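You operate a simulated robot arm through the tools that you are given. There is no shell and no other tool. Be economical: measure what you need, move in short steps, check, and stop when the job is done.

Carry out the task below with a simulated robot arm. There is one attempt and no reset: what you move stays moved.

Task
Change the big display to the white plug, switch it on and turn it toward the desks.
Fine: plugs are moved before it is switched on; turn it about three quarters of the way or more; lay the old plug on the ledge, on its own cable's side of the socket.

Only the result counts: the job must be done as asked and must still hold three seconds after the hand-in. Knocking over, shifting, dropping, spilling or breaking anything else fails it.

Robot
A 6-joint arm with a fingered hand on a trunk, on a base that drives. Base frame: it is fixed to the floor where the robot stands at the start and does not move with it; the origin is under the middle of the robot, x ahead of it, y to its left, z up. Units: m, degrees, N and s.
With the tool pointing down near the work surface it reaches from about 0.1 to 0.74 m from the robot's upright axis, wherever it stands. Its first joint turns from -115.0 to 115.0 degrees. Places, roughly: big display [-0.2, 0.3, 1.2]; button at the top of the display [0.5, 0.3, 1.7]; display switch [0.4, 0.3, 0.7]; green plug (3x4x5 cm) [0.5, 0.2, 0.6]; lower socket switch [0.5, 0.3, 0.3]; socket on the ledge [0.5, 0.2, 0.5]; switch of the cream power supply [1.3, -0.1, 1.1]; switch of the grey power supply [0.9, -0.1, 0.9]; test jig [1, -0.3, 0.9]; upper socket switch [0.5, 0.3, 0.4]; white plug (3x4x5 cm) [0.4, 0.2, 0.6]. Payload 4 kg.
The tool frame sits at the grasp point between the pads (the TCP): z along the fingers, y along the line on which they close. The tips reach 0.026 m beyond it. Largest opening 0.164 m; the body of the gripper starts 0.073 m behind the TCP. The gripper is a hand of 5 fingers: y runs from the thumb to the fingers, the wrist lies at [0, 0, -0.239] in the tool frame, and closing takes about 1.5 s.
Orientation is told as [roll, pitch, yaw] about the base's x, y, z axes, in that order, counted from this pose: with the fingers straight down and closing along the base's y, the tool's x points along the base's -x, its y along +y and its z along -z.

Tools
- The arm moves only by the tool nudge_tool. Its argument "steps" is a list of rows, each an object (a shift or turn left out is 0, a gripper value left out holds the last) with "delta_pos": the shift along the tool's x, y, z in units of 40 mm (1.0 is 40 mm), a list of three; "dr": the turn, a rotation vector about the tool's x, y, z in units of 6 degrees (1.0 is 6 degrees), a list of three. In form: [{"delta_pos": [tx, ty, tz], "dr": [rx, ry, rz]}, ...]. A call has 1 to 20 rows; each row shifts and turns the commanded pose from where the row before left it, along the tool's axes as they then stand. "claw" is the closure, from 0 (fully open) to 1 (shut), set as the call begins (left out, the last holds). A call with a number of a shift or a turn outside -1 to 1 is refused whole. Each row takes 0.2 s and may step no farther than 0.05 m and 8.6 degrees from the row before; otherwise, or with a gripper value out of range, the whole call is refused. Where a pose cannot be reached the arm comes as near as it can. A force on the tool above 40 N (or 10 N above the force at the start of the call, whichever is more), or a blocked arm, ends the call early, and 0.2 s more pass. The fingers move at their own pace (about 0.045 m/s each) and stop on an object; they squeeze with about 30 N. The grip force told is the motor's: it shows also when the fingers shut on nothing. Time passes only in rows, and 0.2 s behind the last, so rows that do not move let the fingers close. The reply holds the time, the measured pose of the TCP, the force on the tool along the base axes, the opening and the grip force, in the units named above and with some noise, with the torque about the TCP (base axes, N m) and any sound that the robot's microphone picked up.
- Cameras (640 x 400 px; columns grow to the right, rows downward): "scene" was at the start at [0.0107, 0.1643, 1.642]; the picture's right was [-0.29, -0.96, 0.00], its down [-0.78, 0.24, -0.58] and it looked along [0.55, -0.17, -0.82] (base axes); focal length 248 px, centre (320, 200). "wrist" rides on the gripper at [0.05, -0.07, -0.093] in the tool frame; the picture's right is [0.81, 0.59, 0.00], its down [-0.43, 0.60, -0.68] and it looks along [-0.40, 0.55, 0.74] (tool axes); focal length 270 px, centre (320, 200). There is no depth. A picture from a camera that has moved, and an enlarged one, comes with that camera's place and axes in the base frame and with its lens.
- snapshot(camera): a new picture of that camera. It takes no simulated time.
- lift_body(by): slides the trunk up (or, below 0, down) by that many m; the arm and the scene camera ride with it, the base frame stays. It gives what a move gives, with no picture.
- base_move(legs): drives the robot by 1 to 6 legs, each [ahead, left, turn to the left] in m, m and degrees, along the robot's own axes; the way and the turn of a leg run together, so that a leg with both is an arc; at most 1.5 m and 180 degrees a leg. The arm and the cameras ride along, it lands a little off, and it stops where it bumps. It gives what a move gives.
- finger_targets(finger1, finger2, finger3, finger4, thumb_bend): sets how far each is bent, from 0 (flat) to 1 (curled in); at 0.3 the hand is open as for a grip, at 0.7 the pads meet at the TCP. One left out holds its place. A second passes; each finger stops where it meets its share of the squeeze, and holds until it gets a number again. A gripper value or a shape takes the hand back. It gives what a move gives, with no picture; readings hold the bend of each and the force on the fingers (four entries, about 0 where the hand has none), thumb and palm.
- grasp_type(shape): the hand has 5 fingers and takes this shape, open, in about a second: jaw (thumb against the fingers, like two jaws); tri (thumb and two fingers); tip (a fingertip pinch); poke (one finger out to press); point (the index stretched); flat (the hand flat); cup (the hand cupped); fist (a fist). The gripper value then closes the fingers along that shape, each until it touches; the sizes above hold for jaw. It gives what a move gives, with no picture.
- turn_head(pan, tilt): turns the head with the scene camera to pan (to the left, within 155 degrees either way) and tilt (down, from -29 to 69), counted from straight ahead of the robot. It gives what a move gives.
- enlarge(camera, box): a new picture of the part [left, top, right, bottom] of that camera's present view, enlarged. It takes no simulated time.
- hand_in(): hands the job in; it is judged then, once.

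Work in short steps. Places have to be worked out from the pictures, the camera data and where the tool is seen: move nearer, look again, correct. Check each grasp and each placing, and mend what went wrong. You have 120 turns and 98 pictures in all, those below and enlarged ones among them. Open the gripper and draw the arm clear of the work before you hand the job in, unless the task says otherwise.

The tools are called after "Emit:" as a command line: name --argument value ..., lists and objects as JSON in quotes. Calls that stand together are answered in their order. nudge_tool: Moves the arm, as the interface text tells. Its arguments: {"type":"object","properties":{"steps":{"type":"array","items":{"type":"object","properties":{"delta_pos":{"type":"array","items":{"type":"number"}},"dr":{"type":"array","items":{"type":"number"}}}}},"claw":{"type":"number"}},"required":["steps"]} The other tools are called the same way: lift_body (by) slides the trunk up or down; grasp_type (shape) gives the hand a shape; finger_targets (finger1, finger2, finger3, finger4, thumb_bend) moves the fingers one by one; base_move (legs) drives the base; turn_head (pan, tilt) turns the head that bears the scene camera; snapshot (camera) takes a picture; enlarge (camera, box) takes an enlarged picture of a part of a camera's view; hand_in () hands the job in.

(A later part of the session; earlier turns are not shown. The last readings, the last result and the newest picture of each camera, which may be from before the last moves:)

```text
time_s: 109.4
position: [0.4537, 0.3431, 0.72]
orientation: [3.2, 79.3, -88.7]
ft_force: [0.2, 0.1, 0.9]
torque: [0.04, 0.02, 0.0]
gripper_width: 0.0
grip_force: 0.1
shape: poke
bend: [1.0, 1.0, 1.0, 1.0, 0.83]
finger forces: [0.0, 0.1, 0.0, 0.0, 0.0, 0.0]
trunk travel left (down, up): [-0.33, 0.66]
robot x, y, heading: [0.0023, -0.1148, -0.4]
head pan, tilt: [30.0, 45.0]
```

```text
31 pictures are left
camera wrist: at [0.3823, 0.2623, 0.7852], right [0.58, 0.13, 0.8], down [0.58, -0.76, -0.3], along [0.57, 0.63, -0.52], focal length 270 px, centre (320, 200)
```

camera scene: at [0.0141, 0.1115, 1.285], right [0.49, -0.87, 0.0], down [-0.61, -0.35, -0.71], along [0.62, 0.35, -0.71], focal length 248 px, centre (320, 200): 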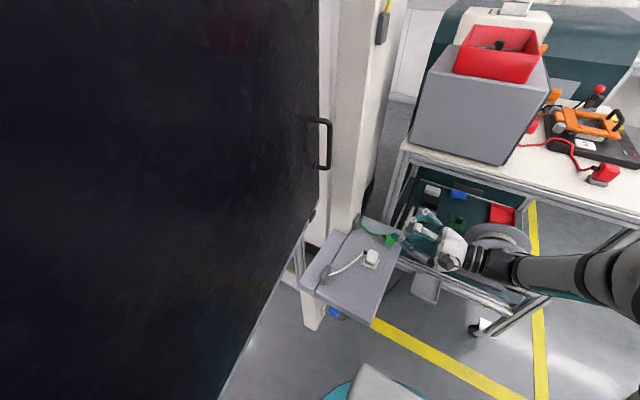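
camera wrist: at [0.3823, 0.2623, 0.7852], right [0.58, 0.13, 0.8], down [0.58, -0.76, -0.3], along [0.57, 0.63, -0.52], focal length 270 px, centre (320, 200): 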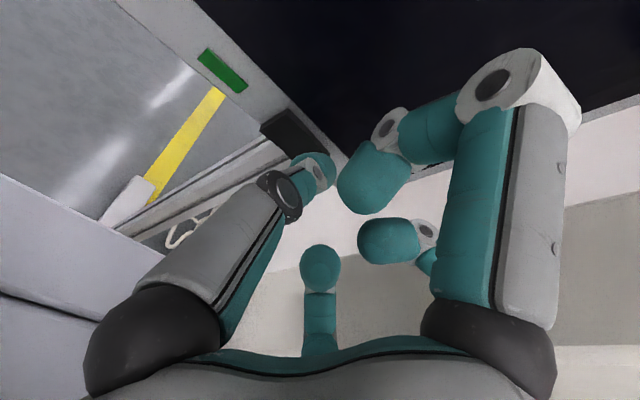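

No contact yet; continue with 3 mm steps.

Emit:
nudge_tool --steps '[{"delta_pos": [0.015, 0, 0.08]}, {"delta_pos": [0.015, 0, 0.08]}, {"delta_pos": [0.015, 0, 0.08]}, {}]'

Emit:
snapshot --camera "wrist"

```text
time_s: 110.4
position: [0.4547, 0.3523, 0.7201]
orientation: [3.2, 79.5, -88.6]
ft_force: [-0.2, -0.2, 0.2]
torque: [-0.01, 0.0, 0.01]
gripper_width: 0.0
grip_force: 0.1
shape: poke
bend: [1.0, 1.0, 1.0, 1.0, 0.83]
finger forces: [0.0, 0.0, 0.1, 0.0, 0.0, 0.0]
trunk travel left (down, up): [-0.33, 0.66]
robot x, y, heading: [-0.0003, -0.1172, -0.6]
head pan, tilt: [30.0, 45.0]
```

```text
30 pictures are left
camera wrist: at [0.3823, 0.2723, 0.7858], right [0.58, 0.13, 0.8], down [0.58, -0.76, -0.3], along [0.57, 0.63, -0.52], focal length 270 px, centre (320, 200)
```

wrist: 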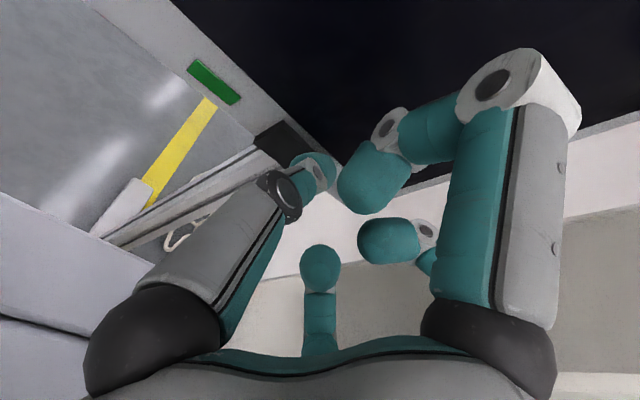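

Emit:
enlarge --camera "scene" --box '[285, 185, 345, 245]'

Emit:
enlarge --camera "wrist" --box '[240, 100, 380, 220]'

```text
6.67 times, centred on (315, 215) of scene
camera zoom: at [0.0143, 0.1118, 1.285], right [0.49, -0.87, 0.0], down [-0.62, -0.35, -0.71], along [0.61, 0.35, -0.71], focal length 1651 px, centre (353, 100)
```

zoom: 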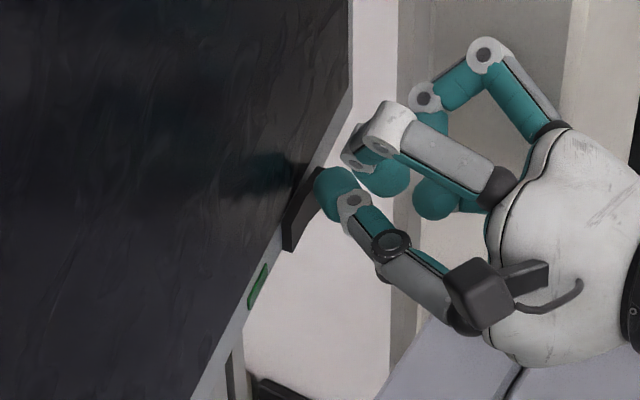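

```text
3.33 times, centred on (310, 160) of wrist
camera zoom: at [0.3823, 0.2723, 0.7858], right [0.58, 0.13, 0.8], down [0.58, -0.76, -0.3], along [0.57, 0.63, -0.52], focal length 901 px, centre (353, 333)
```

zoom: 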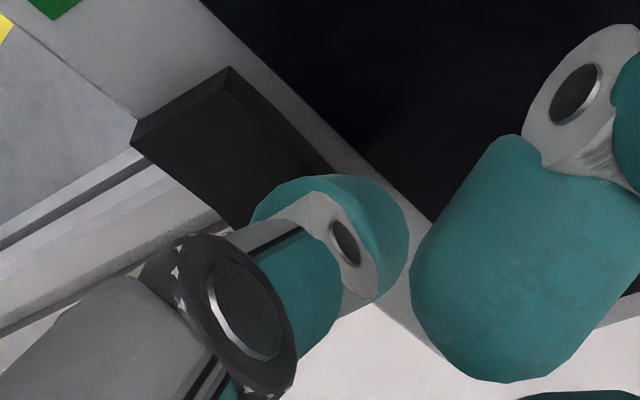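

The tip is about to touch the right end. Continue pushing.

Emit:
nudge_tool --steps '[{"delta_pos": [0.01, 0, 0.06]}, {"delta_pos": [0.01, 0, 0.06]}, {"delta_pos": [0.01, 0, 0.06]}, {}]'

Emit:
enlarge --camera "scene" --box '[285, 185, 345, 245]'

```text
time_s: 111.4
position: [0.4554, 0.3594, 0.7198]
orientation: [3.1, 79.4, -88.8]
ft_force: [2.0, -2.0, 1.5]
torque: [0.03, 0.0, -0.03]
gripper_width: 0.0001
grip_force: 0.0
shape: poke
bend: [1.0, 1.0, 1.0, 1.0, 0.83]
finger forces: [0.0, 0.0, 0.0, 0.1, 2.5, 0.0]
trunk travel left (down, up): [-0.33, 0.66]
robot x, y, heading: [0.0029, -0.1156, -0.6]
head pan, tilt: [30.0, 45.0]
heard: click
```

```text
6.67 times, centred on (315, 215) of scene
camera zoom: at [0.0144, 0.1116, 1.285], right [0.49, -0.87, 0.0], down [-0.62, -0.35, -0.71], along [0.61, 0.35, -0.71], focal length 1651 px, centre (353, 100)
```

zoom: 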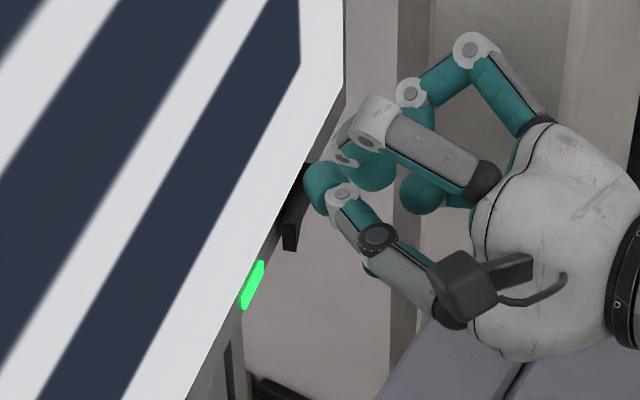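

Click — the screen and lamp are on. Next the turn by the handle (vertical bar ≈(0.50, 0.335), z 0.87–1.01). I withdraw the hand, raise the trunk and look at the handle.

Emit:
nudge_tool --steps '[{"delta_pos": [0, 0, -0.5]}, {"delta_pos": [0, 0, -0.9]}, {"delta_pos": [0, 0, -0.9]}, {"delta_pos": [0, 0, -0.9]}, {"delta_pos": [0, 0, -0.9]}]'

Emit:
lift_body --by 0.2

Emit:
grasp_type --shape "tri"

Emit:
snapshot --camera "wrist"

Emit:
snapshot --camera "scene"

```text
time_s: 112.6
position: [0.4493, 0.1985, 0.7495]
orientation: [3.2, 79.5, -88.6]
ft_force: [-0.3, 0.5, -0.2]
torque: [0.01, 0.0, -0.01]
gripper_width: 0.0
grip_force: 0.1
shape: poke
bend: [1.0, 1.0, 1.0, 1.0, 0.83]
finger forces: [0.1, 0.0, 0.0, 0.0, 0.1, 0.1]
trunk travel left (down, up): [-0.33, 0.66]
robot x, y, heading: [-0.0007, -0.116, -0.4]
head pan, tilt: [30.0, 45.0]
```

```text
time_s: 114.8
position: [0.4483, 0.1983, 0.9492]
orientation: [3.2, 79.4, -88.6]
ft_force: [0.7, 0.0, 0.1]
torque: [-0.01, 0.0, -0.04]
gripper_width: 0.0
grip_force: 0.1
shape: poke
bend: [1.0, 1.0, 1.0, 1.0, 0.83]
finger forces: [0.0, 0.0, 0.0, 0.1, 0.0, 0.0]
trunk travel left (down, up): [-0.53, 0.46]
robot x, y, heading: [0.0002, -0.1131, -0.5]
head pan, tilt: [30.0, 45.0]
```

```text
time_s: 115.7
position: [0.4494, 0.1978, 0.9499]
orientation: [3.1, 79.6, -88.5]
ft_force: [0.4, 0.1, -0.2]
torque: [0.01, 0.03, -0.02]
gripper_width: 0.1641
grip_force: 0.1
shape: tri
bend: [0.14, 0.3, 0.3, 0.14, 0.3]
finger forces: [0.0, 0.1, 0.0, 0.1, 0.0, 0.0]
trunk travel left (down, up): [-0.53, 0.46]
robot x, y, heading: [-0.0018, -0.1135, -0.3]
head pan, tilt: [30.0, 45.0]
```

```text
26 pictures are left
camera wrist: at [0.3768, 0.1183, 1.0148], right [0.58, 0.13, 0.8], down [0.58, -0.76, -0.3], along [0.57, 0.63, -0.52], focal length 270 px, centre (320, 200)
```

wrist: 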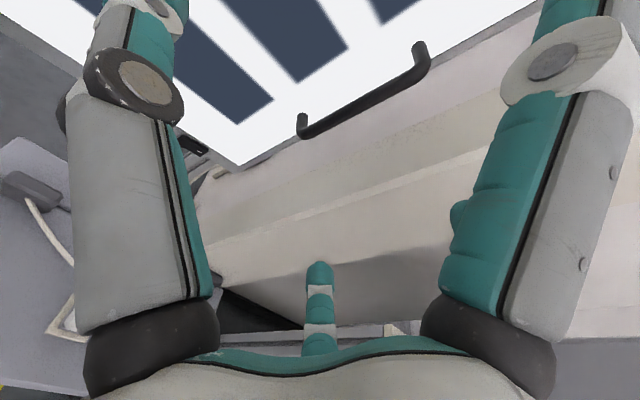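

```text
25 pictures are left
camera scene: at [0.0143, 0.1118, 1.485], right [0.49, -0.87, 0.0], down [-0.62, -0.35, -0.71], along [0.61, 0.35, -0.71], focal length 248 px, centre (320, 200)
```

scene: 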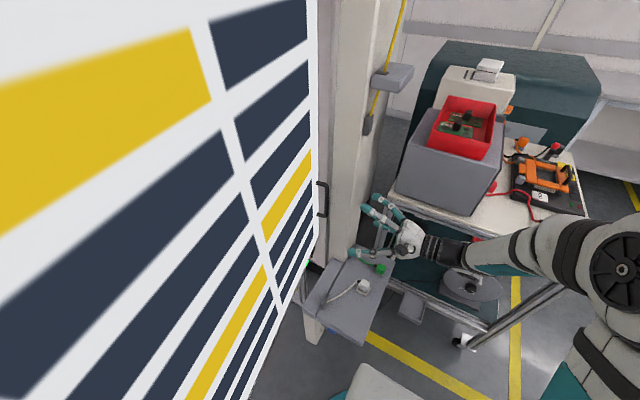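

Both views put the bar at ≈(0.498, 0.365), z 0.86–1.0. I preset the fingers in a narrow opening (clear of the pillar) and move to ~6 cm in front of the bar.

Emit:
finger_targets --finger1 0.0 --finger2 0.52 --finger3 0.52 --finger4 0.0 --thumb_bend 0.45

Emit:
nudge_tool --steps '[{"delta_pos": [0.11, 0.4, 0.83]}, {"delta_pos": [0.11, 0.4, 0.83]}, {"delta_pos": [0.11, 0.4, 0.83]}]'

Emit:
snapshot --camera "wrist"

Emit:
enlarge --camera "scene" --box '[280, 150, 400, 250]'

```text
time_s: 116.7
position: [0.4499, 0.1989, 0.9488]
orientation: [3.0, 79.4, -88.5]
ft_force: [-0.2, -0.1, 0.2]
torque: [0.01, 0.04, -0.02]
gripper_width: 0.1015
grip_force: 0.0
shape: fingers
bend: [0.01, 0.52, 0.52, 0.01, 0.45]
finger forces: [0.0, 0.0, 0.0, 0.0, 0.1, 0.0]
trunk travel left (down, up): [-0.53, 0.46]
robot x, y, heading: [-0.0005, -0.113, -0.5]
head pan, tilt: [30.0, 45.0]
```

```text
time_s: 117.5
position: [0.4981, 0.2974, 0.9452]
orientation: [2.9, 79.6, -88.8]
ft_force: [-2.2, 0.6, 0.1]
torque: [0.01, -0.02, 0.02]
gripper_width: 0.1017
grip_force: 0.8
shape: fingers
bend: [0.01, 0.53, 0.52, 0.01, 0.45]
finger forces: [0.0, 1.3, 0.4, 0.0, 0.0, 0.0]
trunk travel left (down, up): [-0.53, 0.46]
robot x, y, heading: [0.0, -0.1148, -0.4]
head pan, tilt: [30.0, 45.0]
```

```text
24 pictures are left
camera wrist: at [0.4273, 0.2173, 1.0104], right [0.58, 0.13, 0.8], down [0.58, -0.76, -0.3], along [0.57, 0.63, -0.52], focal length 270 px, centre (320, 200)
```

wrist: 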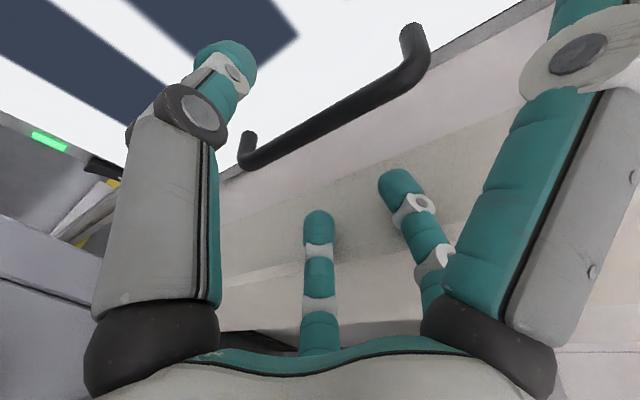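

```text
4.00 times, centred on (340, 200) of scene
camera zoom: at [0.0138, 0.1119, 1.485], right [0.49, -0.87, 0.0], down [-0.61, -0.35, -0.71], along [0.62, 0.35, -0.71], focal length 991 px, centre (240, 200)
```

zoom: 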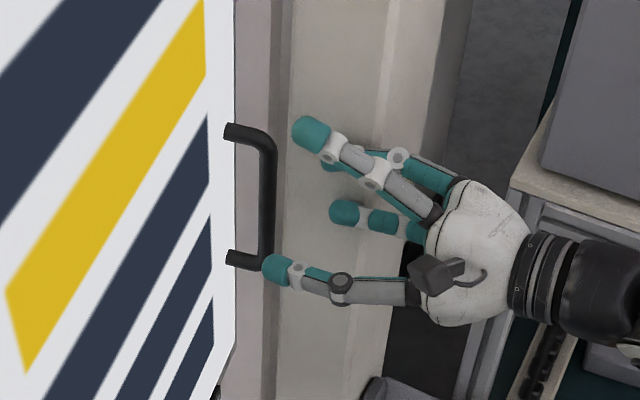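

Fingers 2/3 touch the pillar lightly; I back off a bit, narrow them to 0.63, then look at alignment.

Emit:
nudge_tool --steps '[{"delta_pos": [-0.05, -0.3, -0.6]}]'

Emit:
finger_targets --finger2 0.62 --finger3 0.62 --thumb_bend 0.42

Emit:
nudge_tool --steps '[{"delta_pos": [0.05, 0.2, 0.5]}, {"delta_pos": [0.07, 0, 0.4]}]'

Emit:
snapshot --camera "wrist"

Emit:
enlarge --camera "scene" --box '[290, 160, 370, 240]'

```text
time_s: 117.9
position: [0.488, 0.2728, 0.9473]
orientation: [3.3, 79.5, -88.5]
ft_force: [-0.3, 1.1, -0.9]
torque: [0.01, 0.03, -0.03]
gripper_width: 0.1016
grip_force: 0.0
shape: fingers
bend: [0.01, 0.52, 0.52, 0.01, 0.45]
finger forces: [0.0, 0.1, 0.0, 0.1, 0.0, 0.1]
trunk travel left (down, up): [-0.53, 0.46]
robot x, y, heading: [0.0014, -0.1175, -0.2]
head pan, tilt: [30.0, 45.0]
```

```text
time_s: 118.9
position: [0.4887, 0.2746, 0.9467]
orientation: [3.1, 79.5, -88.7]
ft_force: [0.0, 0.5, -1.0]
torque: [0.03, 0.01, -0.01]
gripper_width: 0.1028
grip_force: 0.0
shape: fingers
bend: [0.01, 0.62, 0.62, 0.01, 0.42]
finger forces: [0.0, 0.0, 0.1, 0.0, 0.0, 0.0]
trunk travel left (down, up): [-0.53, 0.46]
robot x, y, heading: [-0.0021, -0.1132, -0.3]
head pan, tilt: [30.0, 45.0]
```

```text
time_s: 119.5
position: [0.4962, 0.3098, 0.9447]
orientation: [2.9, 79.5, -88.9]
ft_force: [0.3, -0.5, 0.6]
torque: [-0.01, -0.02, 0.03]
gripper_width: 0.1027
grip_force: 0.1
shape: fingers
bend: [0.01, 0.62, 0.62, 0.01, 0.42]
finger forces: [0.0, 0.0, 0.1, 0.1, 0.1, 0.0]
trunk travel left (down, up): [-0.53, 0.46]
robot x, y, heading: [-0.0017, -0.1137, -0.3]
head pan, tilt: [30.0, 45.0]
```

```text
22 pictures are left
camera wrist: at [0.4243, 0.2298, 1.0111], right [0.58, 0.13, 0.8], down [0.58, -0.76, -0.3], along [0.57, 0.63, -0.52], focal length 270 px, centre (320, 200)
```

wrist: 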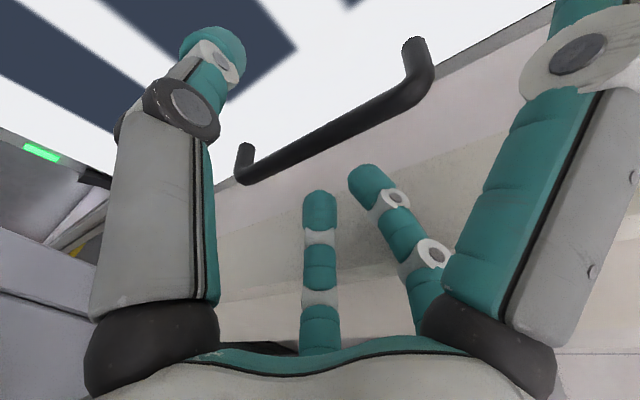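

```text
5.00 times, centred on (330, 200) of scene
camera zoom: at [0.0145, 0.112, 1.4849], right [0.49, -0.87, 0.0], down [-0.62, -0.35, -0.71], along [0.61, 0.35, -0.71], focal length 1238 px, centre (270, 200)
```

zoom: 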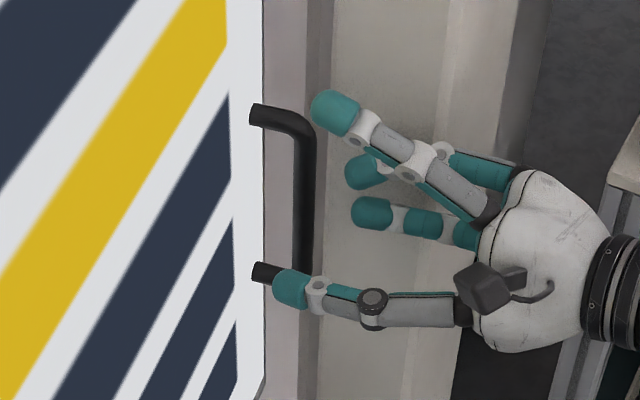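

Fingers pass to the right of the bar, thumb left. Advance 45 mm toward the bar.

Emit:
nudge_tool --steps '[{"delta_pos": [0.07, 0, 0.4]}, {"delta_pos": [0.07, 0, 0.4]}, {"delta_pos": [0.06, 0, 0.3]}]'

Emit:
snapshot --camera "wrist"

```text
time_s: 120.3
position: [0.498, 0.3558, 0.9464]
orientation: [3.3, 79.5, -88.6]
ft_force: [0.3, -2.3, 0.2]
torque: [-0.01, 0.03, 0.13]
gripper_width: 0.1031
grip_force: 0.7
shape: fingers
bend: [0.01, 0.62, 0.62, 0.01, 0.42]
finger forces: [0.1, 0.0, 0.0, 0.1, 2.4, 0.0]
trunk travel left (down, up): [-0.53, 0.46]
robot x, y, heading: [0.0022, -0.1137, -0.4]
head pan, tilt: [30.0, 45.0]
```

```text
20 pictures are left
camera wrist: at [0.4257, 0.2747, 1.0108], right [0.58, 0.13, 0.8], down [0.58, -0.76, -0.3], along [0.57, 0.63, -0.52], focal length 270 px, centre (320, 200)
```

wrist: 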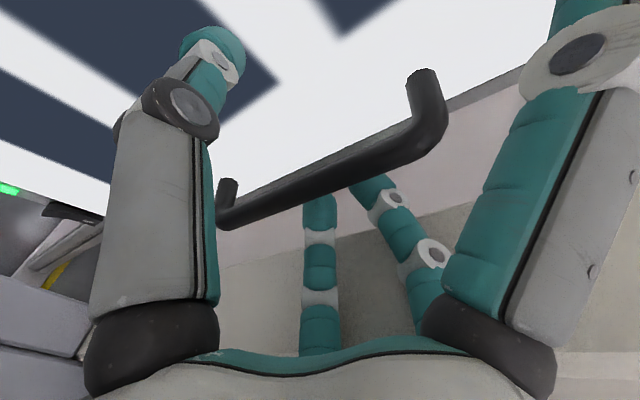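

The bar is between thumb and fingers; thumb lightly touches the screen. Back 6 mm and close.

Emit:
nudge_tool --steps '[{"delta_pos": [-0.03, 0, -0.15]}]'

Emit:
finger_targets --finger2 0.95 --finger3 0.95 --thumb_bend 0.95

Emit:
snapshot --camera "wrist"

```text
time_s: 120.7
position: [0.4981, 0.3489, 0.9447]
orientation: [3.0, 79.4, -88.6]
ft_force: [0.5, -0.9, 0.0]
torque: [-0.01, -0.03, -0.01]
gripper_width: 0.1029
grip_force: 0.1
shape: fingers
bend: [0.01, 0.62, 0.62, 0.01, 0.42]
finger forces: [0.0, 0.0, 0.0, 0.1, 0.0, 0.0]
trunk travel left (down, up): [-0.53, 0.46]
robot x, y, heading: [0.004, -0.1161, -0.3]
head pan, tilt: [30.0, 45.0]
```

```text
time_s: 121.7
position: [0.4968, 0.3492, 0.9443]
orientation: [3.0, 79.4, -88.7]
ft_force: [-1.9, 9.7, -1.8]
torque: [-0.02, -0.04, -0.11]
gripper_width: 0.1008
grip_force: 24.9
shape: fingers
bend: [0.01, 0.66, 0.66, 0.01, 0.66]
finger forces: [0.0, 11.0, 13.4, 0.0, 25.5, 0.0]
trunk travel left (down, up): [-0.53, 0.46]
robot x, y, heading: [-0.0003, -0.1142, -0.3]
head pan, tilt: [30.0, 45.0]
```

```text
19 pictures are left
camera wrist: at [0.4247, 0.2697, 1.0098], right [0.58, 0.13, 0.8], down [0.58, -0.76, -0.3], along [0.57, 0.63, -0.52], focal length 270 px, centre (320, 200)
```

wrist: 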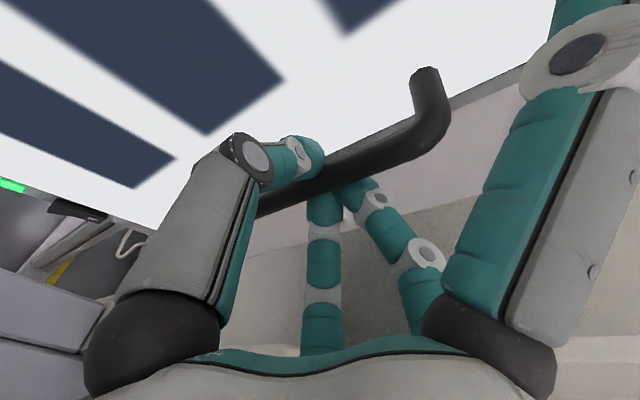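

Firm hold on the bar. Pull gently −y by 5 cm and see whether it follows.

Emit:
nudge_tool --steps '[{"delta_pos": [-0.045, 0, -0.25]}, {"delta_pos": [-0.07, 0, -0.35]}, {"delta_pos": [-0.1, 0, -0.6]}]'

Emit:
snapshot --camera "wrist"

```text
time_s: 122.5
position: [0.4939, 0.3001, 0.9454]
orientation: [3.3, 79.5, -88.4]
ft_force: [-9.8, 5.0, -0.1]
torque: [-0.01, 0.0, 0.06]
gripper_width: 0.1018
grip_force: 9.0
shape: fingers
bend: [0.01, 0.72, 0.72, 0.01, 0.75]
finger forces: [0.0, 0.1, 0.0, 0.1, 18.2, 0.0]
trunk travel left (down, up): [-0.53, 0.46]
robot x, y, heading: [0.0008, -0.1158, -0.6]
head pan, tilt: [30.0, 45.0]
```

```text
18 pictures are left
camera wrist: at [0.4219, 0.2196, 1.0107], right [0.58, 0.13, 0.8], down [0.58, -0.76, -0.3], along [0.57, 0.64, -0.52], focal length 270 px, centre (320, 200)
```

wrist: 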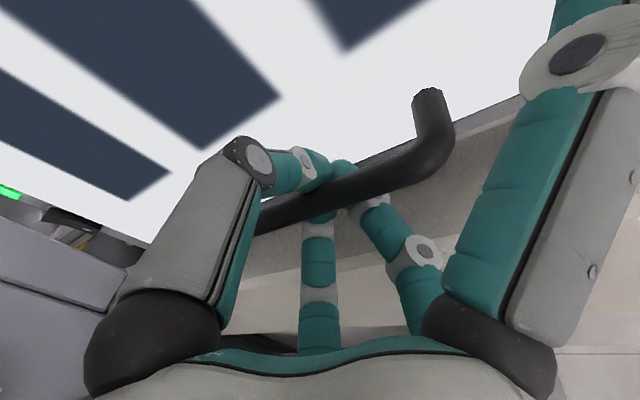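

It follows (bar still hooked); the sideways force suggests an arc toward −x. I continue along the arc, turning the hand with it.

Emit:
nudge_tool --steps '[{"delta_pos": [-0.12, -0.3, -0.66], "dr": [-0.5, 0, 0]}, {"delta_pos": [-0.12, -0.2, -0.66], "dr": [-0.5, 0, 0]}, {"delta_pos": [-0.12, -0.17, -0.66], "dr": [-0.5, 0, 0]}]'

Emit:
snapshot --camera "scene"

```text
time_s: 123.3
position: [0.4682, 0.2181, 0.9441]
orientation: [11.7, 79.6, -89.3]
ft_force: [25.5, -8.5, -0.1]
torque: [0.91, 0.18, 0.19]
gripper_width: 0.1044
grip_force: 24.2
shape: fingers
bend: [0.0, 0.66, 0.65, 0.01, 0.78]
finger forces: [8.5, 10.2, 17.1, 0.0, 11.8, 0.0]
trunk travel left (down, up): [-0.53, 0.46]
robot x, y, heading: [0.003, -0.1143, -0.5]
head pan, tilt: [30.0, 45.0]
```

```text
17 pictures are left
camera scene: at [0.0187, 0.1101, 1.4851], right [0.49, -0.87, 0.0], down [-0.62, -0.35, -0.71], along [0.61, 0.35, -0.71], focal length 248 px, centre (320, 200)
```

scene: 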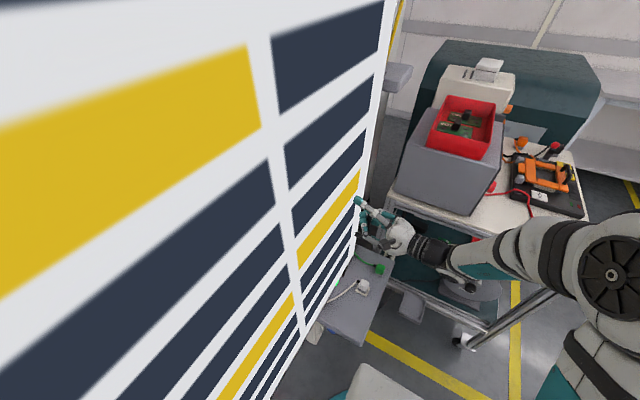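

It turns well; the arm went too far −x (25 N). I relieve +12 mm in x and go on mainly −y.

Emit:
nudge_tool --steps '[{"delta_pos": [0, 0.3, 0.03]}, {"delta_pos": [-0.12, 0.11, -0.66], "dr": [-0.4, 0, 0]}, {"delta_pos": [-0.12, 0.13, -0.66], "dr": [-0.4, 0, 0]}, {"delta_pos": [-0.12, 0.15, -0.66], "dr": [-0.4, 0, 0]}]'

Emit:
snapshot --camera "wrist"

```text
time_s: 124.3
position: [0.4697, 0.1366, 0.9456]
orientation: [19.3, 79.4, -88.5]
ft_force: [-24.5, 3.8, -2.3]
torque: [1.17, -0.63, 0.5]
gripper_width: 0.1037
grip_force: 22.2
shape: fingers
bend: [0.0, 0.71, 0.71, 0.01, 0.77]
finger forces: [11.9, 0.0, 0.1, 0.0, 32.4, 0.1]
trunk travel left (down, up): [-0.53, 0.46]
robot x, y, heading: [0.0013, -0.114, -0.2]
head pan, tilt: [30.0, 45.0]
```

```text
16 pictures are left
camera wrist: at [0.375, 0.0803, 1.0064], right [0.56, -0.03, 0.83], down [0.36, -0.89, -0.27], along [0.75, 0.45, -0.48], focal length 270 px, centre (320, 200)
```

wrist: 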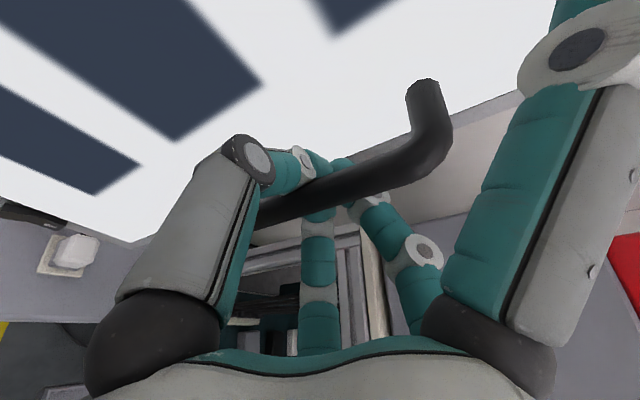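

Good progress (~18° turned). Relieve −12 mm x and continue pulling along the tool axis while turning.

Emit:
nudge_tool --steps '[{"delta_pos": [0, -0.28, -0.09]}, {"delta_pos": [-0.13, 0, -0.68], "dr": [-0.38, 0, 0]}, {"delta_pos": [-0.13, 0, -0.68], "dr": [-0.38, 0, 0]}, {"delta_pos": [-0.13, 0, -0.68], "dr": [-0.38, 0, 0]}, {"delta_pos": [-0.13, 0, -0.68], "dr": [-0.38, 0, 0]}]'

Emit:
snapshot --camera "scene"

```text
time_s: 125.1
position: [0.4475, 0.0971, 0.9453]
orientation: [24.6, 79.5, -87.0]
ft_force: [5.2, 25.6, -1.7]
torque: [0.08, -0.03, -0.09]
gripper_width: 0.1023
grip_force: 18.4
shape: fingers
bend: [0.0, 0.71, 0.71, 0.01, 0.74]
finger forces: [0.2, 0.1, 0.0, 0.0, 37.1, 0.0]
out of reach, approached as far as the arm can: row 3
trunk travel left (down, up): [-0.53, 0.46]
robot x, y, heading: [-0.0003, -0.1103, -0.2]
head pan, tilt: [30.0, 45.0]
stopped in row 3: the force on the tool passed its limit at 48 N (the readings are from after the stop); the commanded pose is now the measured one
```

```text
15 pictures are left
camera scene: at [0.015, 0.1141, 1.4847], right [0.5, -0.87, 0.0], down [-0.61, -0.35, -0.71], along [0.61, 0.35, -0.71], focal length 248 px, centre (320, 200)
```

scene: 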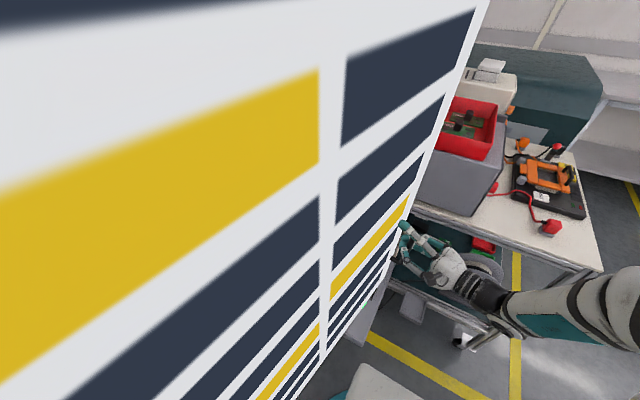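

Turned ~21°; the arm is at its folding limit and the display is near my mast. I use the base: slide right 9 cm while holding the bar.

Emit:
base_move --legs '[[0.0, -0.09, 0]]'

Emit:
snapshot --camera "wrist"

```text
time_s: 125.9
position: [0.4458, 0.0934, 0.9455]
orientation: [25.1, 79.7, -85.8]
ft_force: [4.0, 17.0, -2.4]
torque: [0.03, -0.04, -0.07]
gripper_width: 0.1017
grip_force: 12.4
shape: fingers
bend: [0.0, 0.72, 0.72, 0.01, 0.72]
finger forces: [0.1, 0.1, 0.0, 0.0, 25.1, 0.0]
trunk travel left (down, up): [-0.53, 0.46]
robot x, y, heading: [-0.0027, -0.1213, -0.3]
head pan, tilt: [30.0, 45.0]
stopped in leg 1: the force on the tool passed its limit at 49 N (the readings are from after the stop); the commanded pose is now the measured one
```

```text
14 pictures are left
camera wrist: at [0.3475, 0.0417, 1.0058], right [0.54, -0.06, 0.84], down [0.32, -0.91, -0.27], along [0.78, 0.41, -0.47], focal length 270 px, centre (320, 200)
```

wrist: 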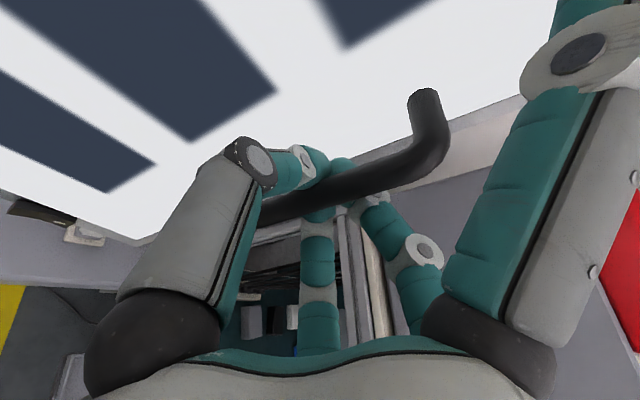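

Display angle from the picture: now ≈−13°, so ~23° turned about its centre (≈(−0.24, 0.30)). The stop may be just speed drag; I test with a slow small pull.

Emit:
nudge_tool --steps '[{"delta_pos": [-0.02, 0, -0.12]}, {"delta_pos": [-0.02, 0, -0.12]}, {"delta_pos": [-0.02, 0, -0.12]}, {"delta_pos": [-0.02, 0, -0.12]}, {"delta_pos": [-0.02, 0, -0.12]}, {"delta_pos": [-0.02, 0, -0.12]}]'

```text
time_s: 126.3
position: [0.4454, 0.0915, 0.9468]
orientation: [25.7, 79.7, -85.1]
ft_force: [8.1, 24.9, -4.2]
torque: [0.02, -0.02, -0.09]
gripper_width: 0.1016
grip_force: 18.4
shape: fingers
bend: [0.0, 0.72, 0.72, 0.01, 0.71]
finger forces: [0.2, 0.0, 9.6, 0.0, 27.0, 0.1]
trunk travel left (down, up): [-0.53, 0.46]
robot x, y, heading: [0.0028, -0.1206, 0.1]
head pan, tilt: [30.0, 45.0]
stopped in row 2: the force on the tool passed its limit at 44 N (the readings are from after the stop); the commanded pose is now the measured one
```

It's truly blocked. I look along the display toward its left end to find by what.

Emit:
turn_head --pan 150 --tilt 40

Emit:
snapshot --camera "scene"

```text
time_s: 128.3
position: [0.4445, 0.0922, 0.9462]
orientation: [25.7, 79.6, -85.2]
ft_force: [9.3, 38.9, -2.6]
torque: [0.08, -0.05, -0.1]
gripper_width: 0.1018
grip_force: 21.4
shape: fingers
bend: [0.0, 0.71, 0.72, 0.01, 0.68]
finger forces: [0.0, 0.0, 10.7, 0.0, 32.5, 0.1]
trunk travel left (down, up): [-0.53, 0.46]
robot x, y, heading: [0.0026, -0.1224, -0.1]
head pan, tilt: [150.0, 40.0]
```

```text
13 pictures are left
camera scene: at [-0.1289, 0.1129, 1.4916], right [0.5, 0.86, 0.0], down [0.56, -0.33, -0.77], along [-0.66, 0.38, -0.64], focal length 248 px, centre (320, 200)
```

scene: 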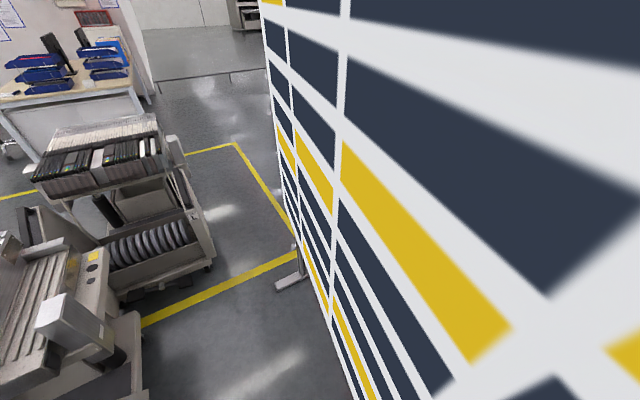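

No outside obstacle visible; likely my own mast. I release the bar, slide away right, raise, and go round to push the display from behind instead.

Emit:
finger_targets --finger2 0.35 --finger3 0.35 --thumb_bend 0.35

Emit:
base_move --legs '[[0.0, -0.08, 0]]'

Emit:
snapshot --camera "wrist"

```text
time_s: 129.3
position: [0.4451, 0.0872, 0.9477]
orientation: [26.0, 79.8, -84.9]
ft_force: [-0.1, -1.2, 0.1]
torque: [-0.01, 0.01, 0.0]
gripper_width: 0.107
grip_force: 0.0
shape: fingers
bend: [0.0, 0.35, 0.35, 0.01, 0.35]
finger forces: [0.0, 0.0, 0.1, 0.0, 0.0, 0.0]
trunk travel left (down, up): [-0.53, 0.46]
robot x, y, heading: [0.0022, -0.1231, -0.2]
head pan, tilt: [150.0, 40.0]
```

```text
time_s: 130.4
position: [0.4438, 0.0087, 0.9478]
orientation: [26.0, 79.9, -84.9]
ft_force: [0.4, -0.2, 0.6]
torque: [0.01, 0.0, -0.02]
gripper_width: 0.1067
grip_force: 0.1
shape: fingers
bend: [0.0, 0.35, 0.35, 0.01, 0.35]
finger forces: [0.1, 0.0, 0.0, 0.0, 0.1, 0.1]
trunk travel left (down, up): [-0.53, 0.46]
robot x, y, heading: [0.0014, -0.1997, -0.0]
head pan, tilt: [150.0, 40.0]
```

```text
12 pictures are left
camera wrist: at [0.3456, -0.0444, 1.0068], right [0.54, -0.06, 0.84], down [0.32, -0.91, -0.27], along [0.78, 0.41, -0.47], focal length 270 px, centre (320, 200)
```

wrist: 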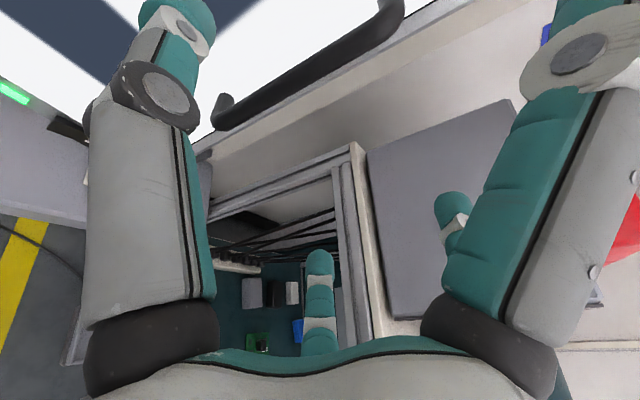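

Released and free. I raise the trunk, drive out and turn left 90° to face the display from the aisle.

Emit:
lift_body --by 0.4

Emit:
base_move --legs '[[0.2, 0.0, 0], [0.0, -0.6, 0], [0.18, -0.15, 0], [0, 0, 90]]'

Emit:
turn_head --pan 15 --tilt 30

Emit:
snapshot --camera "scene"

```text
time_s: 134.2
position: [0.4438, 0.0077, 1.3476]
orientation: [26.0, 79.7, -84.8]
ft_force: [-0.3, 0.2, 0.7]
torque: [0.03, -0.01, -0.02]
gripper_width: 0.1071
grip_force: 0.1
shape: fingers
bend: [0.0, 0.35, 0.35, 0.01, 0.35]
finger forces: [0.0, 0.0, 0.0, 0.0, 0.0, 0.0]
trunk travel left (down, up): [-0.93, 0.06]
robot x, y, heading: [-0.0018, -0.2017, 0.2]
head pan, tilt: [150.0, 40.0]
```

```text
time_s: 144.0
position: [0.1714, -0.5127, 1.3477]
orientation: [25.9, 79.8, 5.4]
ft_force: [-0.1, 0.2, 0.0]
torque: [0.0, -0.03, -0.03]
gripper_width: 0.1069
grip_force: 0.0
shape: fingers
bend: [0.0, 0.35, 0.35, 0.01, 0.35]
finger forces: [0.1, 0.0, 0.0, 0.1, 0.1, 0.1]
trunk travel left (down, up): [-0.93, 0.06]
robot x, y, heading: [0.3827, -0.9532, 89.9]
head pan, tilt: [150.0, 40.0]
```

```text
time_s: 146.2
position: [0.171, -0.5115, 1.3477]
orientation: [25.9, 79.7, 5.2]
ft_force: [0.1, -0.8, -0.3]
torque: [-0.02, 0.01, 0.01]
gripper_width: 0.1067
grip_force: 0.0
shape: fingers
bend: [0.0, 0.35, 0.35, 0.01, 0.35]
finger forces: [0.0, 0.0, 0.0, 0.0, 0.0, 0.0]
trunk travel left (down, up): [-0.93, 0.06]
robot x, y, heading: [0.3822, -0.9531, 89.9]
head pan, tilt: [15.0, 30.0]
```

```text
11 pictures are left
camera scene: at [0.174, -0.9272, 1.9076], right [0.97, 0.26, 0.0], down [0.13, -0.48, -0.87], along [-0.23, 0.84, -0.5], focal length 248 px, centre (320, 200)
```

scene: 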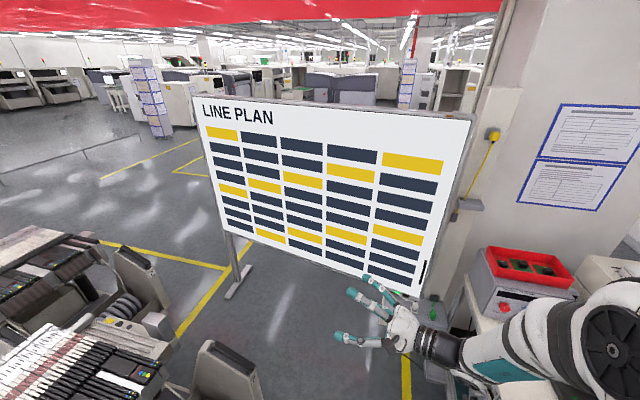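

Clear view: display on and partly turned. I swing the tool to point +y again (≈75° CW) and shift it right, then lower the trunk to handle height.

Emit:
nudge_tool --steps '[{"dr": [-1, 0, 0]}, {"dr": [-1, 0, 0]}, {"dr": [-1, 0, 0]}, {"dr": [-1, 0, 0]}, {"dr": [-1, 0, 0]}, {"dr": [-1, 0, 0]}, {"dr": [-1, 0, 0]}, {"dr": [-1, 0, 0]}, {"dr": [-1, 0, 0]}, {"dr": [-1, 0, 0]}, {"dr": [-1, 0, 0]}]'

Emit:
nudge_tool --steps '[{"delta_pos": [0, 1, 0]}, {"delta_pos": [0, 1, 0]}, {"delta_pos": [0, 1, 0]}, {"delta_pos": [0, 1, 0]}, {"delta_pos": [0, 1, 0]}, {"delta_pos": [0, 1, 0]}]'

Emit:
lift_body --by -0.4

```text
time_s: 148.6
position: [0.1606, -0.4162, 1.3383]
orientation: [62.0, 79.7, 5.3]
ft_force: [0.3, 0.2, -0.5]
torque: [0.02, -0.04, -0.01]
gripper_width: 0.107
grip_force: 0.1
shape: fingers
bend: [0.0, 0.35, 0.35, 0.01, 0.35]
finger forces: [0.1, 0.0, 0.1, 0.0, 0.0, 0.0]
out of reach, approached as far as the arm can: row 1, 2, 3, 4, 5, 6, 7, 8, 9, 10, 11
trunk travel left (down, up): [-0.93, 0.06]
robot x, y, heading: [0.3848, -0.9535, 90.1]
head pan, tilt: [15.0, 30.0]
```

```text
time_s: 150.0
position: [0.3619, -0.2831, 1.3759]
orientation: [61.8, 80.0, 5.3]
ft_force: [-0.8, 0.1, -0.2]
torque: [-0.02, 0.01, -0.01]
gripper_width: 0.1069
grip_force: 0.2
shape: fingers
bend: [0.0, 0.35, 0.35, 0.01, 0.35]
finger forces: [0.0, 0.0, 0.1, 0.1, 0.1, 0.0]
trunk travel left (down, up): [-0.93, 0.06]
robot x, y, heading: [0.3808, -0.9557, 90.0]
head pan, tilt: [15.0, 30.0]
```

```text
time_s: 153.8
position: [0.3602, -0.2843, 0.9771]
orientation: [62.1, 79.8, 5.3]
ft_force: [1.1, 0.2, 0.3]
torque: [0.01, 0.01, 0.0]
gripper_width: 0.1069
grip_force: 0.0
shape: fingers
bend: [0.0, 0.35, 0.35, 0.01, 0.35]
finger forces: [0.1, 0.0, 0.1, 0.0, 0.0, 0.1]
trunk travel left (down, up): [-0.53, 0.46]
robot x, y, heading: [0.379, -0.9539, 90.0]
head pan, tilt: [15.0, 30.0]
```

Tool now heads ~123°; I turn it 42° more, set the finger opening, then view before driving up.

Emit:
nudge_tool --steps '[{"dr": [-1, 0, 0]}, {"dr": [-1, 0, 0]}, {"dr": [-1, 0, 0]}, {"dr": [-1, 0, 0]}, {"dr": [-1, 0, 0]}, {"dr": [-1, 0, 0]}, {"dr": [-1, 0, 0]}]'

Emit:
finger_targets --finger2 0.55 --finger3 0.55 --thumb_bend 0.4

Emit:
base_move --legs '[[0.22, -0.02, 0]]'

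```text
time_s: 155.4
position: [0.3703, -0.285, 0.9782]
orientation: [85.6, 79.8, 5.3]
ft_force: [0.4, -0.5, 0.9]
torque: [0.01, 0.0, 0.01]
gripper_width: 0.1066
grip_force: 0.2
shape: fingers
bend: [0.0, 0.35, 0.35, 0.01, 0.35]
finger forces: [0.1, 0.0, 0.1, 0.1, 0.0, 0.0]
out of reach, approached as far as the arm can: row 4, 5, 6, 7
trunk travel left (down, up): [-0.53, 0.46]
robot x, y, heading: [0.3833, -0.9541, 90.2]
head pan, tilt: [15.0, 30.0]
```

```text
time_s: 156.4
position: [0.3696, -0.2853, 0.9764]
orientation: [85.6, 79.8, 5.5]
ft_force: [-0.5, -0.8, -1.3]
torque: [0.0, -0.01, 0.01]
gripper_width: 0.1044
grip_force: 0.0
shape: fingers
bend: [0.0, 0.55, 0.55, 0.01, 0.4]
finger forces: [0.0, 0.0, 0.0, 0.0, 0.0, 0.1]
trunk travel left (down, up): [-0.53, 0.46]
robot x, y, heading: [0.3817, -0.9527, 90.1]
head pan, tilt: [15.0, 30.0]
```

```text
time_s: 158.1
position: [0.3911, -0.0639, 0.9779]
orientation: [85.4, 79.8, 5.4]
ft_force: [0.4, -0.7, 0.0]
torque: [0.01, -0.04, 0.01]
gripper_width: 0.1041
grip_force: 0.1
shape: fingers
bend: [0.0, 0.55, 0.55, 0.01, 0.4]
finger forces: [0.0, 0.0, 0.1, 0.1, 0.1, 0.1]
trunk travel left (down, up): [-0.53, 0.46]
robot x, y, heading: [0.4009, -0.7293, 90.1]
head pan, tilt: [15.0, 30.0]
```

Adjust the hand sideways/down toward the bar's middle and drive 11 cm ahead, then look.

Emit:
nudge_tool --steps '[{"delta_pos": [-0.62, 0.64, -0.1]}, {"delta_pos": [-0.62, 0.64, -0.1]}]'

Emit:
base_move --legs '[[0.11, 0.02, 0]]'

Emit:
snapshot --camera "wrist"

```text
time_s: 158.7
position: [0.4517, -0.0631, 0.9373]
orientation: [85.4, 79.8, 5.3]
ft_force: [-0.7, 0.0, 0.2]
torque: [0.0, -0.01, 0.01]
gripper_width: 0.1043
grip_force: 0.1
shape: fingers
bend: [0.0, 0.55, 0.55, 0.01, 0.4]
finger forces: [0.0, 0.0, 0.0, 0.1, 0.0, 0.0]
trunk travel left (down, up): [-0.53, 0.46]
robot x, y, heading: [0.402, -0.7346, 89.8]
head pan, tilt: [15.0, 30.0]
```

```text
time_s: 159.9
position: [0.432, 0.0478, 0.9379]
orientation: [85.4, 79.7, 5.2]
ft_force: [0.7, 0.4, -0.4]
torque: [0.01, 0.03, 0.03]
gripper_width: 0.1044
grip_force: 0.1
shape: fingers
bend: [0.0, 0.55, 0.55, 0.01, 0.4]
finger forces: [0.1, 0.0, 0.0, 0.0, 0.0, 0.1]
trunk travel left (down, up): [-0.53, 0.46]
robot x, y, heading: [0.3806, -0.6237, 89.7]
head pan, tilt: [15.0, 30.0]
```

```text
10 pictures are left
camera wrist: at [0.3713, -0.0574, 0.9759], right [0.43, 0.09, 0.9], down [0.77, -0.56, -0.31], along [0.48, 0.82, -0.31], focal length 270 px, centre (320, 200)
```

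wrist: 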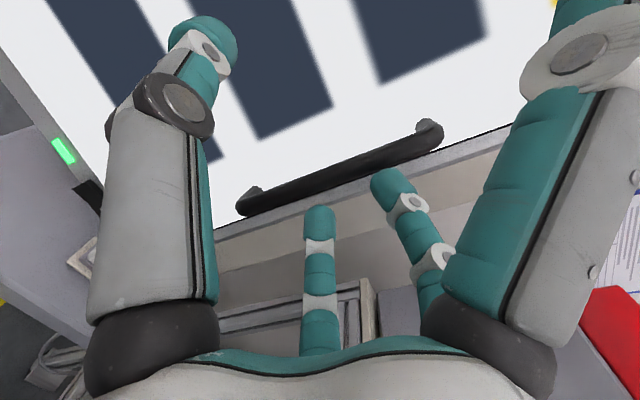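

Bar at ≈(0.458, 0.12); I shift +x 38 mm and drive 6 cm ahead so the bar comes between thumb and fingers.

Emit:
nudge_tool --steps '[{"delta_pos": [-0.1, 0.5, -0.05]}, {"delta_pos": [-0.1, 0.45, -0.05]}]'

Emit:
base_move --legs '[[0.06, 0, 0]]'

Emit:
snapshot --camera "wrist"

```text
time_s: 160.5
position: [0.4702, 0.0479, 0.9364]
orientation: [85.7, 79.8, 5.4]
ft_force: [0.4, 0.4, -1.1]
torque: [-0.03, 0.04, 0.01]
gripper_width: 0.1045
grip_force: 0.0
shape: fingers
bend: [0.0, 0.55, 0.55, 0.01, 0.4]
finger forces: [0.0, 0.1, 0.1, 0.1, 0.0, 0.0]
trunk travel left (down, up): [-0.53, 0.46]
robot x, y, heading: [0.3798, -0.6252, 90.1]
head pan, tilt: [15.0, 30.0]
```

```text
time_s: 161.5
position: [0.4716, 0.1088, 0.9367]
orientation: [85.6, 79.9, 5.4]
ft_force: [2.1, -1.4, -0.2]
torque: [0.06, 0.09, -0.14]
gripper_width: 0.1044
grip_force: 1.2
shape: fingers
bend: [0.0, 0.54, 0.55, 0.01, 0.4]
finger forces: [0.0, 2.9, 0.0, 0.0, 0.0, 0.0]
trunk travel left (down, up): [-0.53, 0.46]
robot x, y, heading: [0.3834, -0.565, 90.2]
head pan, tilt: [15.0, 30.0]
```

```text
9 pictures are left
camera wrist: at [0.411, 0.005, 0.9745], right [0.43, 0.09, 0.9], down [0.77, -0.56, -0.31], along [0.48, 0.82, -0.31], focal length 270 px, centre (320, 200)
```

wrist: 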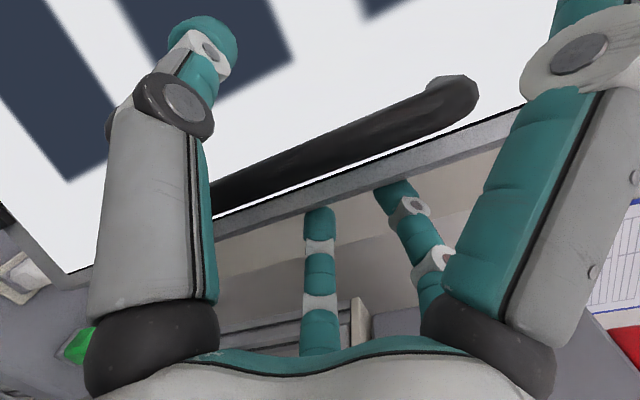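

Fingertips lightly touch the frame right of the bar, i.e. they reach behind it. Close the hand.

Emit:
finger_targets --finger2 0.95 --finger3 0.95 --thumb_bend 0.95

Emit:
snapshot --camera "wrist"

```text
time_s: 162.5
position: [0.4688, 0.1096, 0.937]
orientation: [85.5, 79.9, 5.4]
ft_force: [-9.1, 6.5, -1.8]
torque: [0.38, 0.16, -2.43]
gripper_width: 0.0996
grip_force: 37.8
shape: fingers
bend: [0.0, 0.56, 0.59, 0.01, 0.58]
finger forces: [0.0, 14.4, 16.7, 0.1, 44.5, 0.0]
trunk travel left (down, up): [-0.53, 0.46]
robot x, y, heading: [0.3862, -0.5676, 89.9]
head pan, tilt: [15.0, 30.0]
```

```text
8 pictures are left
camera wrist: at [0.4094, 0.0059, 0.9743], right [0.43, 0.09, 0.9], down [0.77, -0.56, -0.31], along [0.48, 0.82, -0.31], focal length 270 px, centre (320, 200)
```

wrist: 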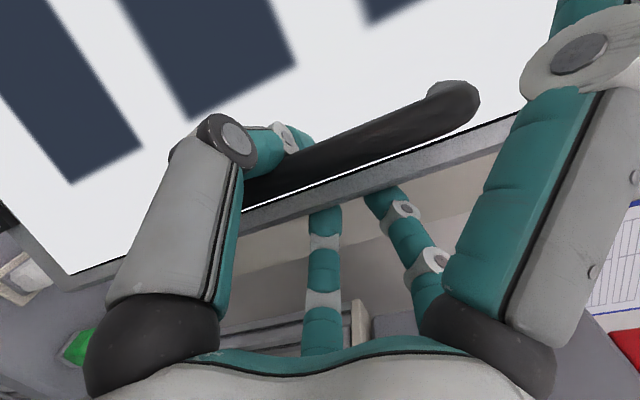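

The hand clamps bar and frame edge together — solid. Pull by driving back 8 cm.

Emit:
base_move --legs '[[-0.08, 0.02, 0]]'

```text
time_s: 163.2
position: [0.4661, 0.1012, 0.9384]
orientation: [87.3, 79.8, 7.1]
ft_force: [-4.0, 10.1, -4.7]
torque: [0.19, 0.09, -1.76]
gripper_width: 0.0996
grip_force: 33.0
shape: fingers
bend: [0.0, 0.57, 0.58, 0.01, 0.58]
finger forces: [0.0, 14.2, 14.4, 0.0, 38.1, 0.0]
trunk travel left (down, up): [-0.53, 0.46]
robot x, y, heading: [0.3791, -0.5752, 89.8]
head pan, tilt: [15.0, 30.0]
stopped in leg 1: the force on the tool passed its limit at 55 N (the readings are from after the stop); the commanded pose is now the measured one
```

Stopped at exactly the same angle as before, now with my mast well away: this looks like the hinge's end stop. I release and back off, then check the display's ends.

Emit:
finger_targets --finger2 0.4 --finger3 0.4 --thumb_bend 0.4

Emit:
base_move --legs '[[-0.35, 0, 0]]'

Emit:
snapshot --camera "scene"

```text
time_s: 164.2
position: [0.4672, 0.1007, 0.9414]
orientation: [88.0, 79.7, 7.8]
ft_force: [0.1, 0.2, 0.3]
torque: [0.0, 0.04, 0.0]
gripper_width: 0.1042
grip_force: 0.0
shape: fingers
bend: [0.0, 0.4, 0.4, 0.01, 0.4]
finger forces: [0.0, 0.0, 0.1, 0.1, 0.1, 0.0]
trunk travel left (down, up): [-0.53, 0.46]
robot x, y, heading: [0.3821, -0.573, 90.0]
head pan, tilt: [15.0, 30.0]
```

```text
time_s: 166.5
position: [0.4675, -0.2496, 0.9402]
orientation: [88.1, 79.7, 7.9]
ft_force: [0.6, -0.3, -0.3]
torque: [-0.02, -0.01, 0.02]
gripper_width: 0.1042
grip_force: 0.2
shape: fingers
bend: [0.0, 0.4, 0.4, 0.01, 0.4]
finger forces: [0.0, 0.0, 0.1, 0.1, 0.1, 0.0]
trunk travel left (down, up): [-0.53, 0.46]
robot x, y, heading: [0.3799, -0.925, 89.9]
head pan, tilt: [15.0, 30.0]
```

```text
7 pictures are left
camera scene: at [0.171, -0.8984, 1.5076], right [0.97, 0.26, 0.0], down [0.13, -0.48, -0.87], along [-0.22, 0.84, -0.5], focal length 248 px, centre (320, 200)
```

scene: 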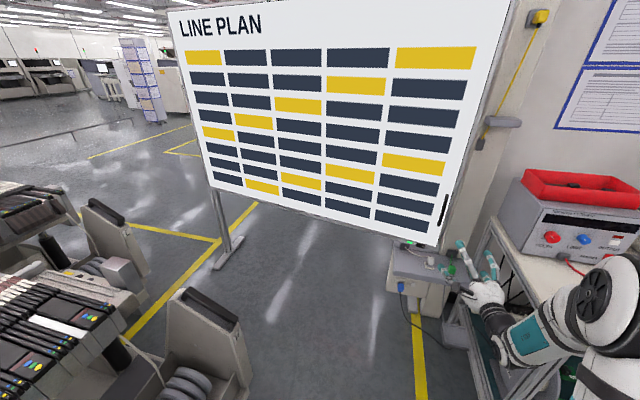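

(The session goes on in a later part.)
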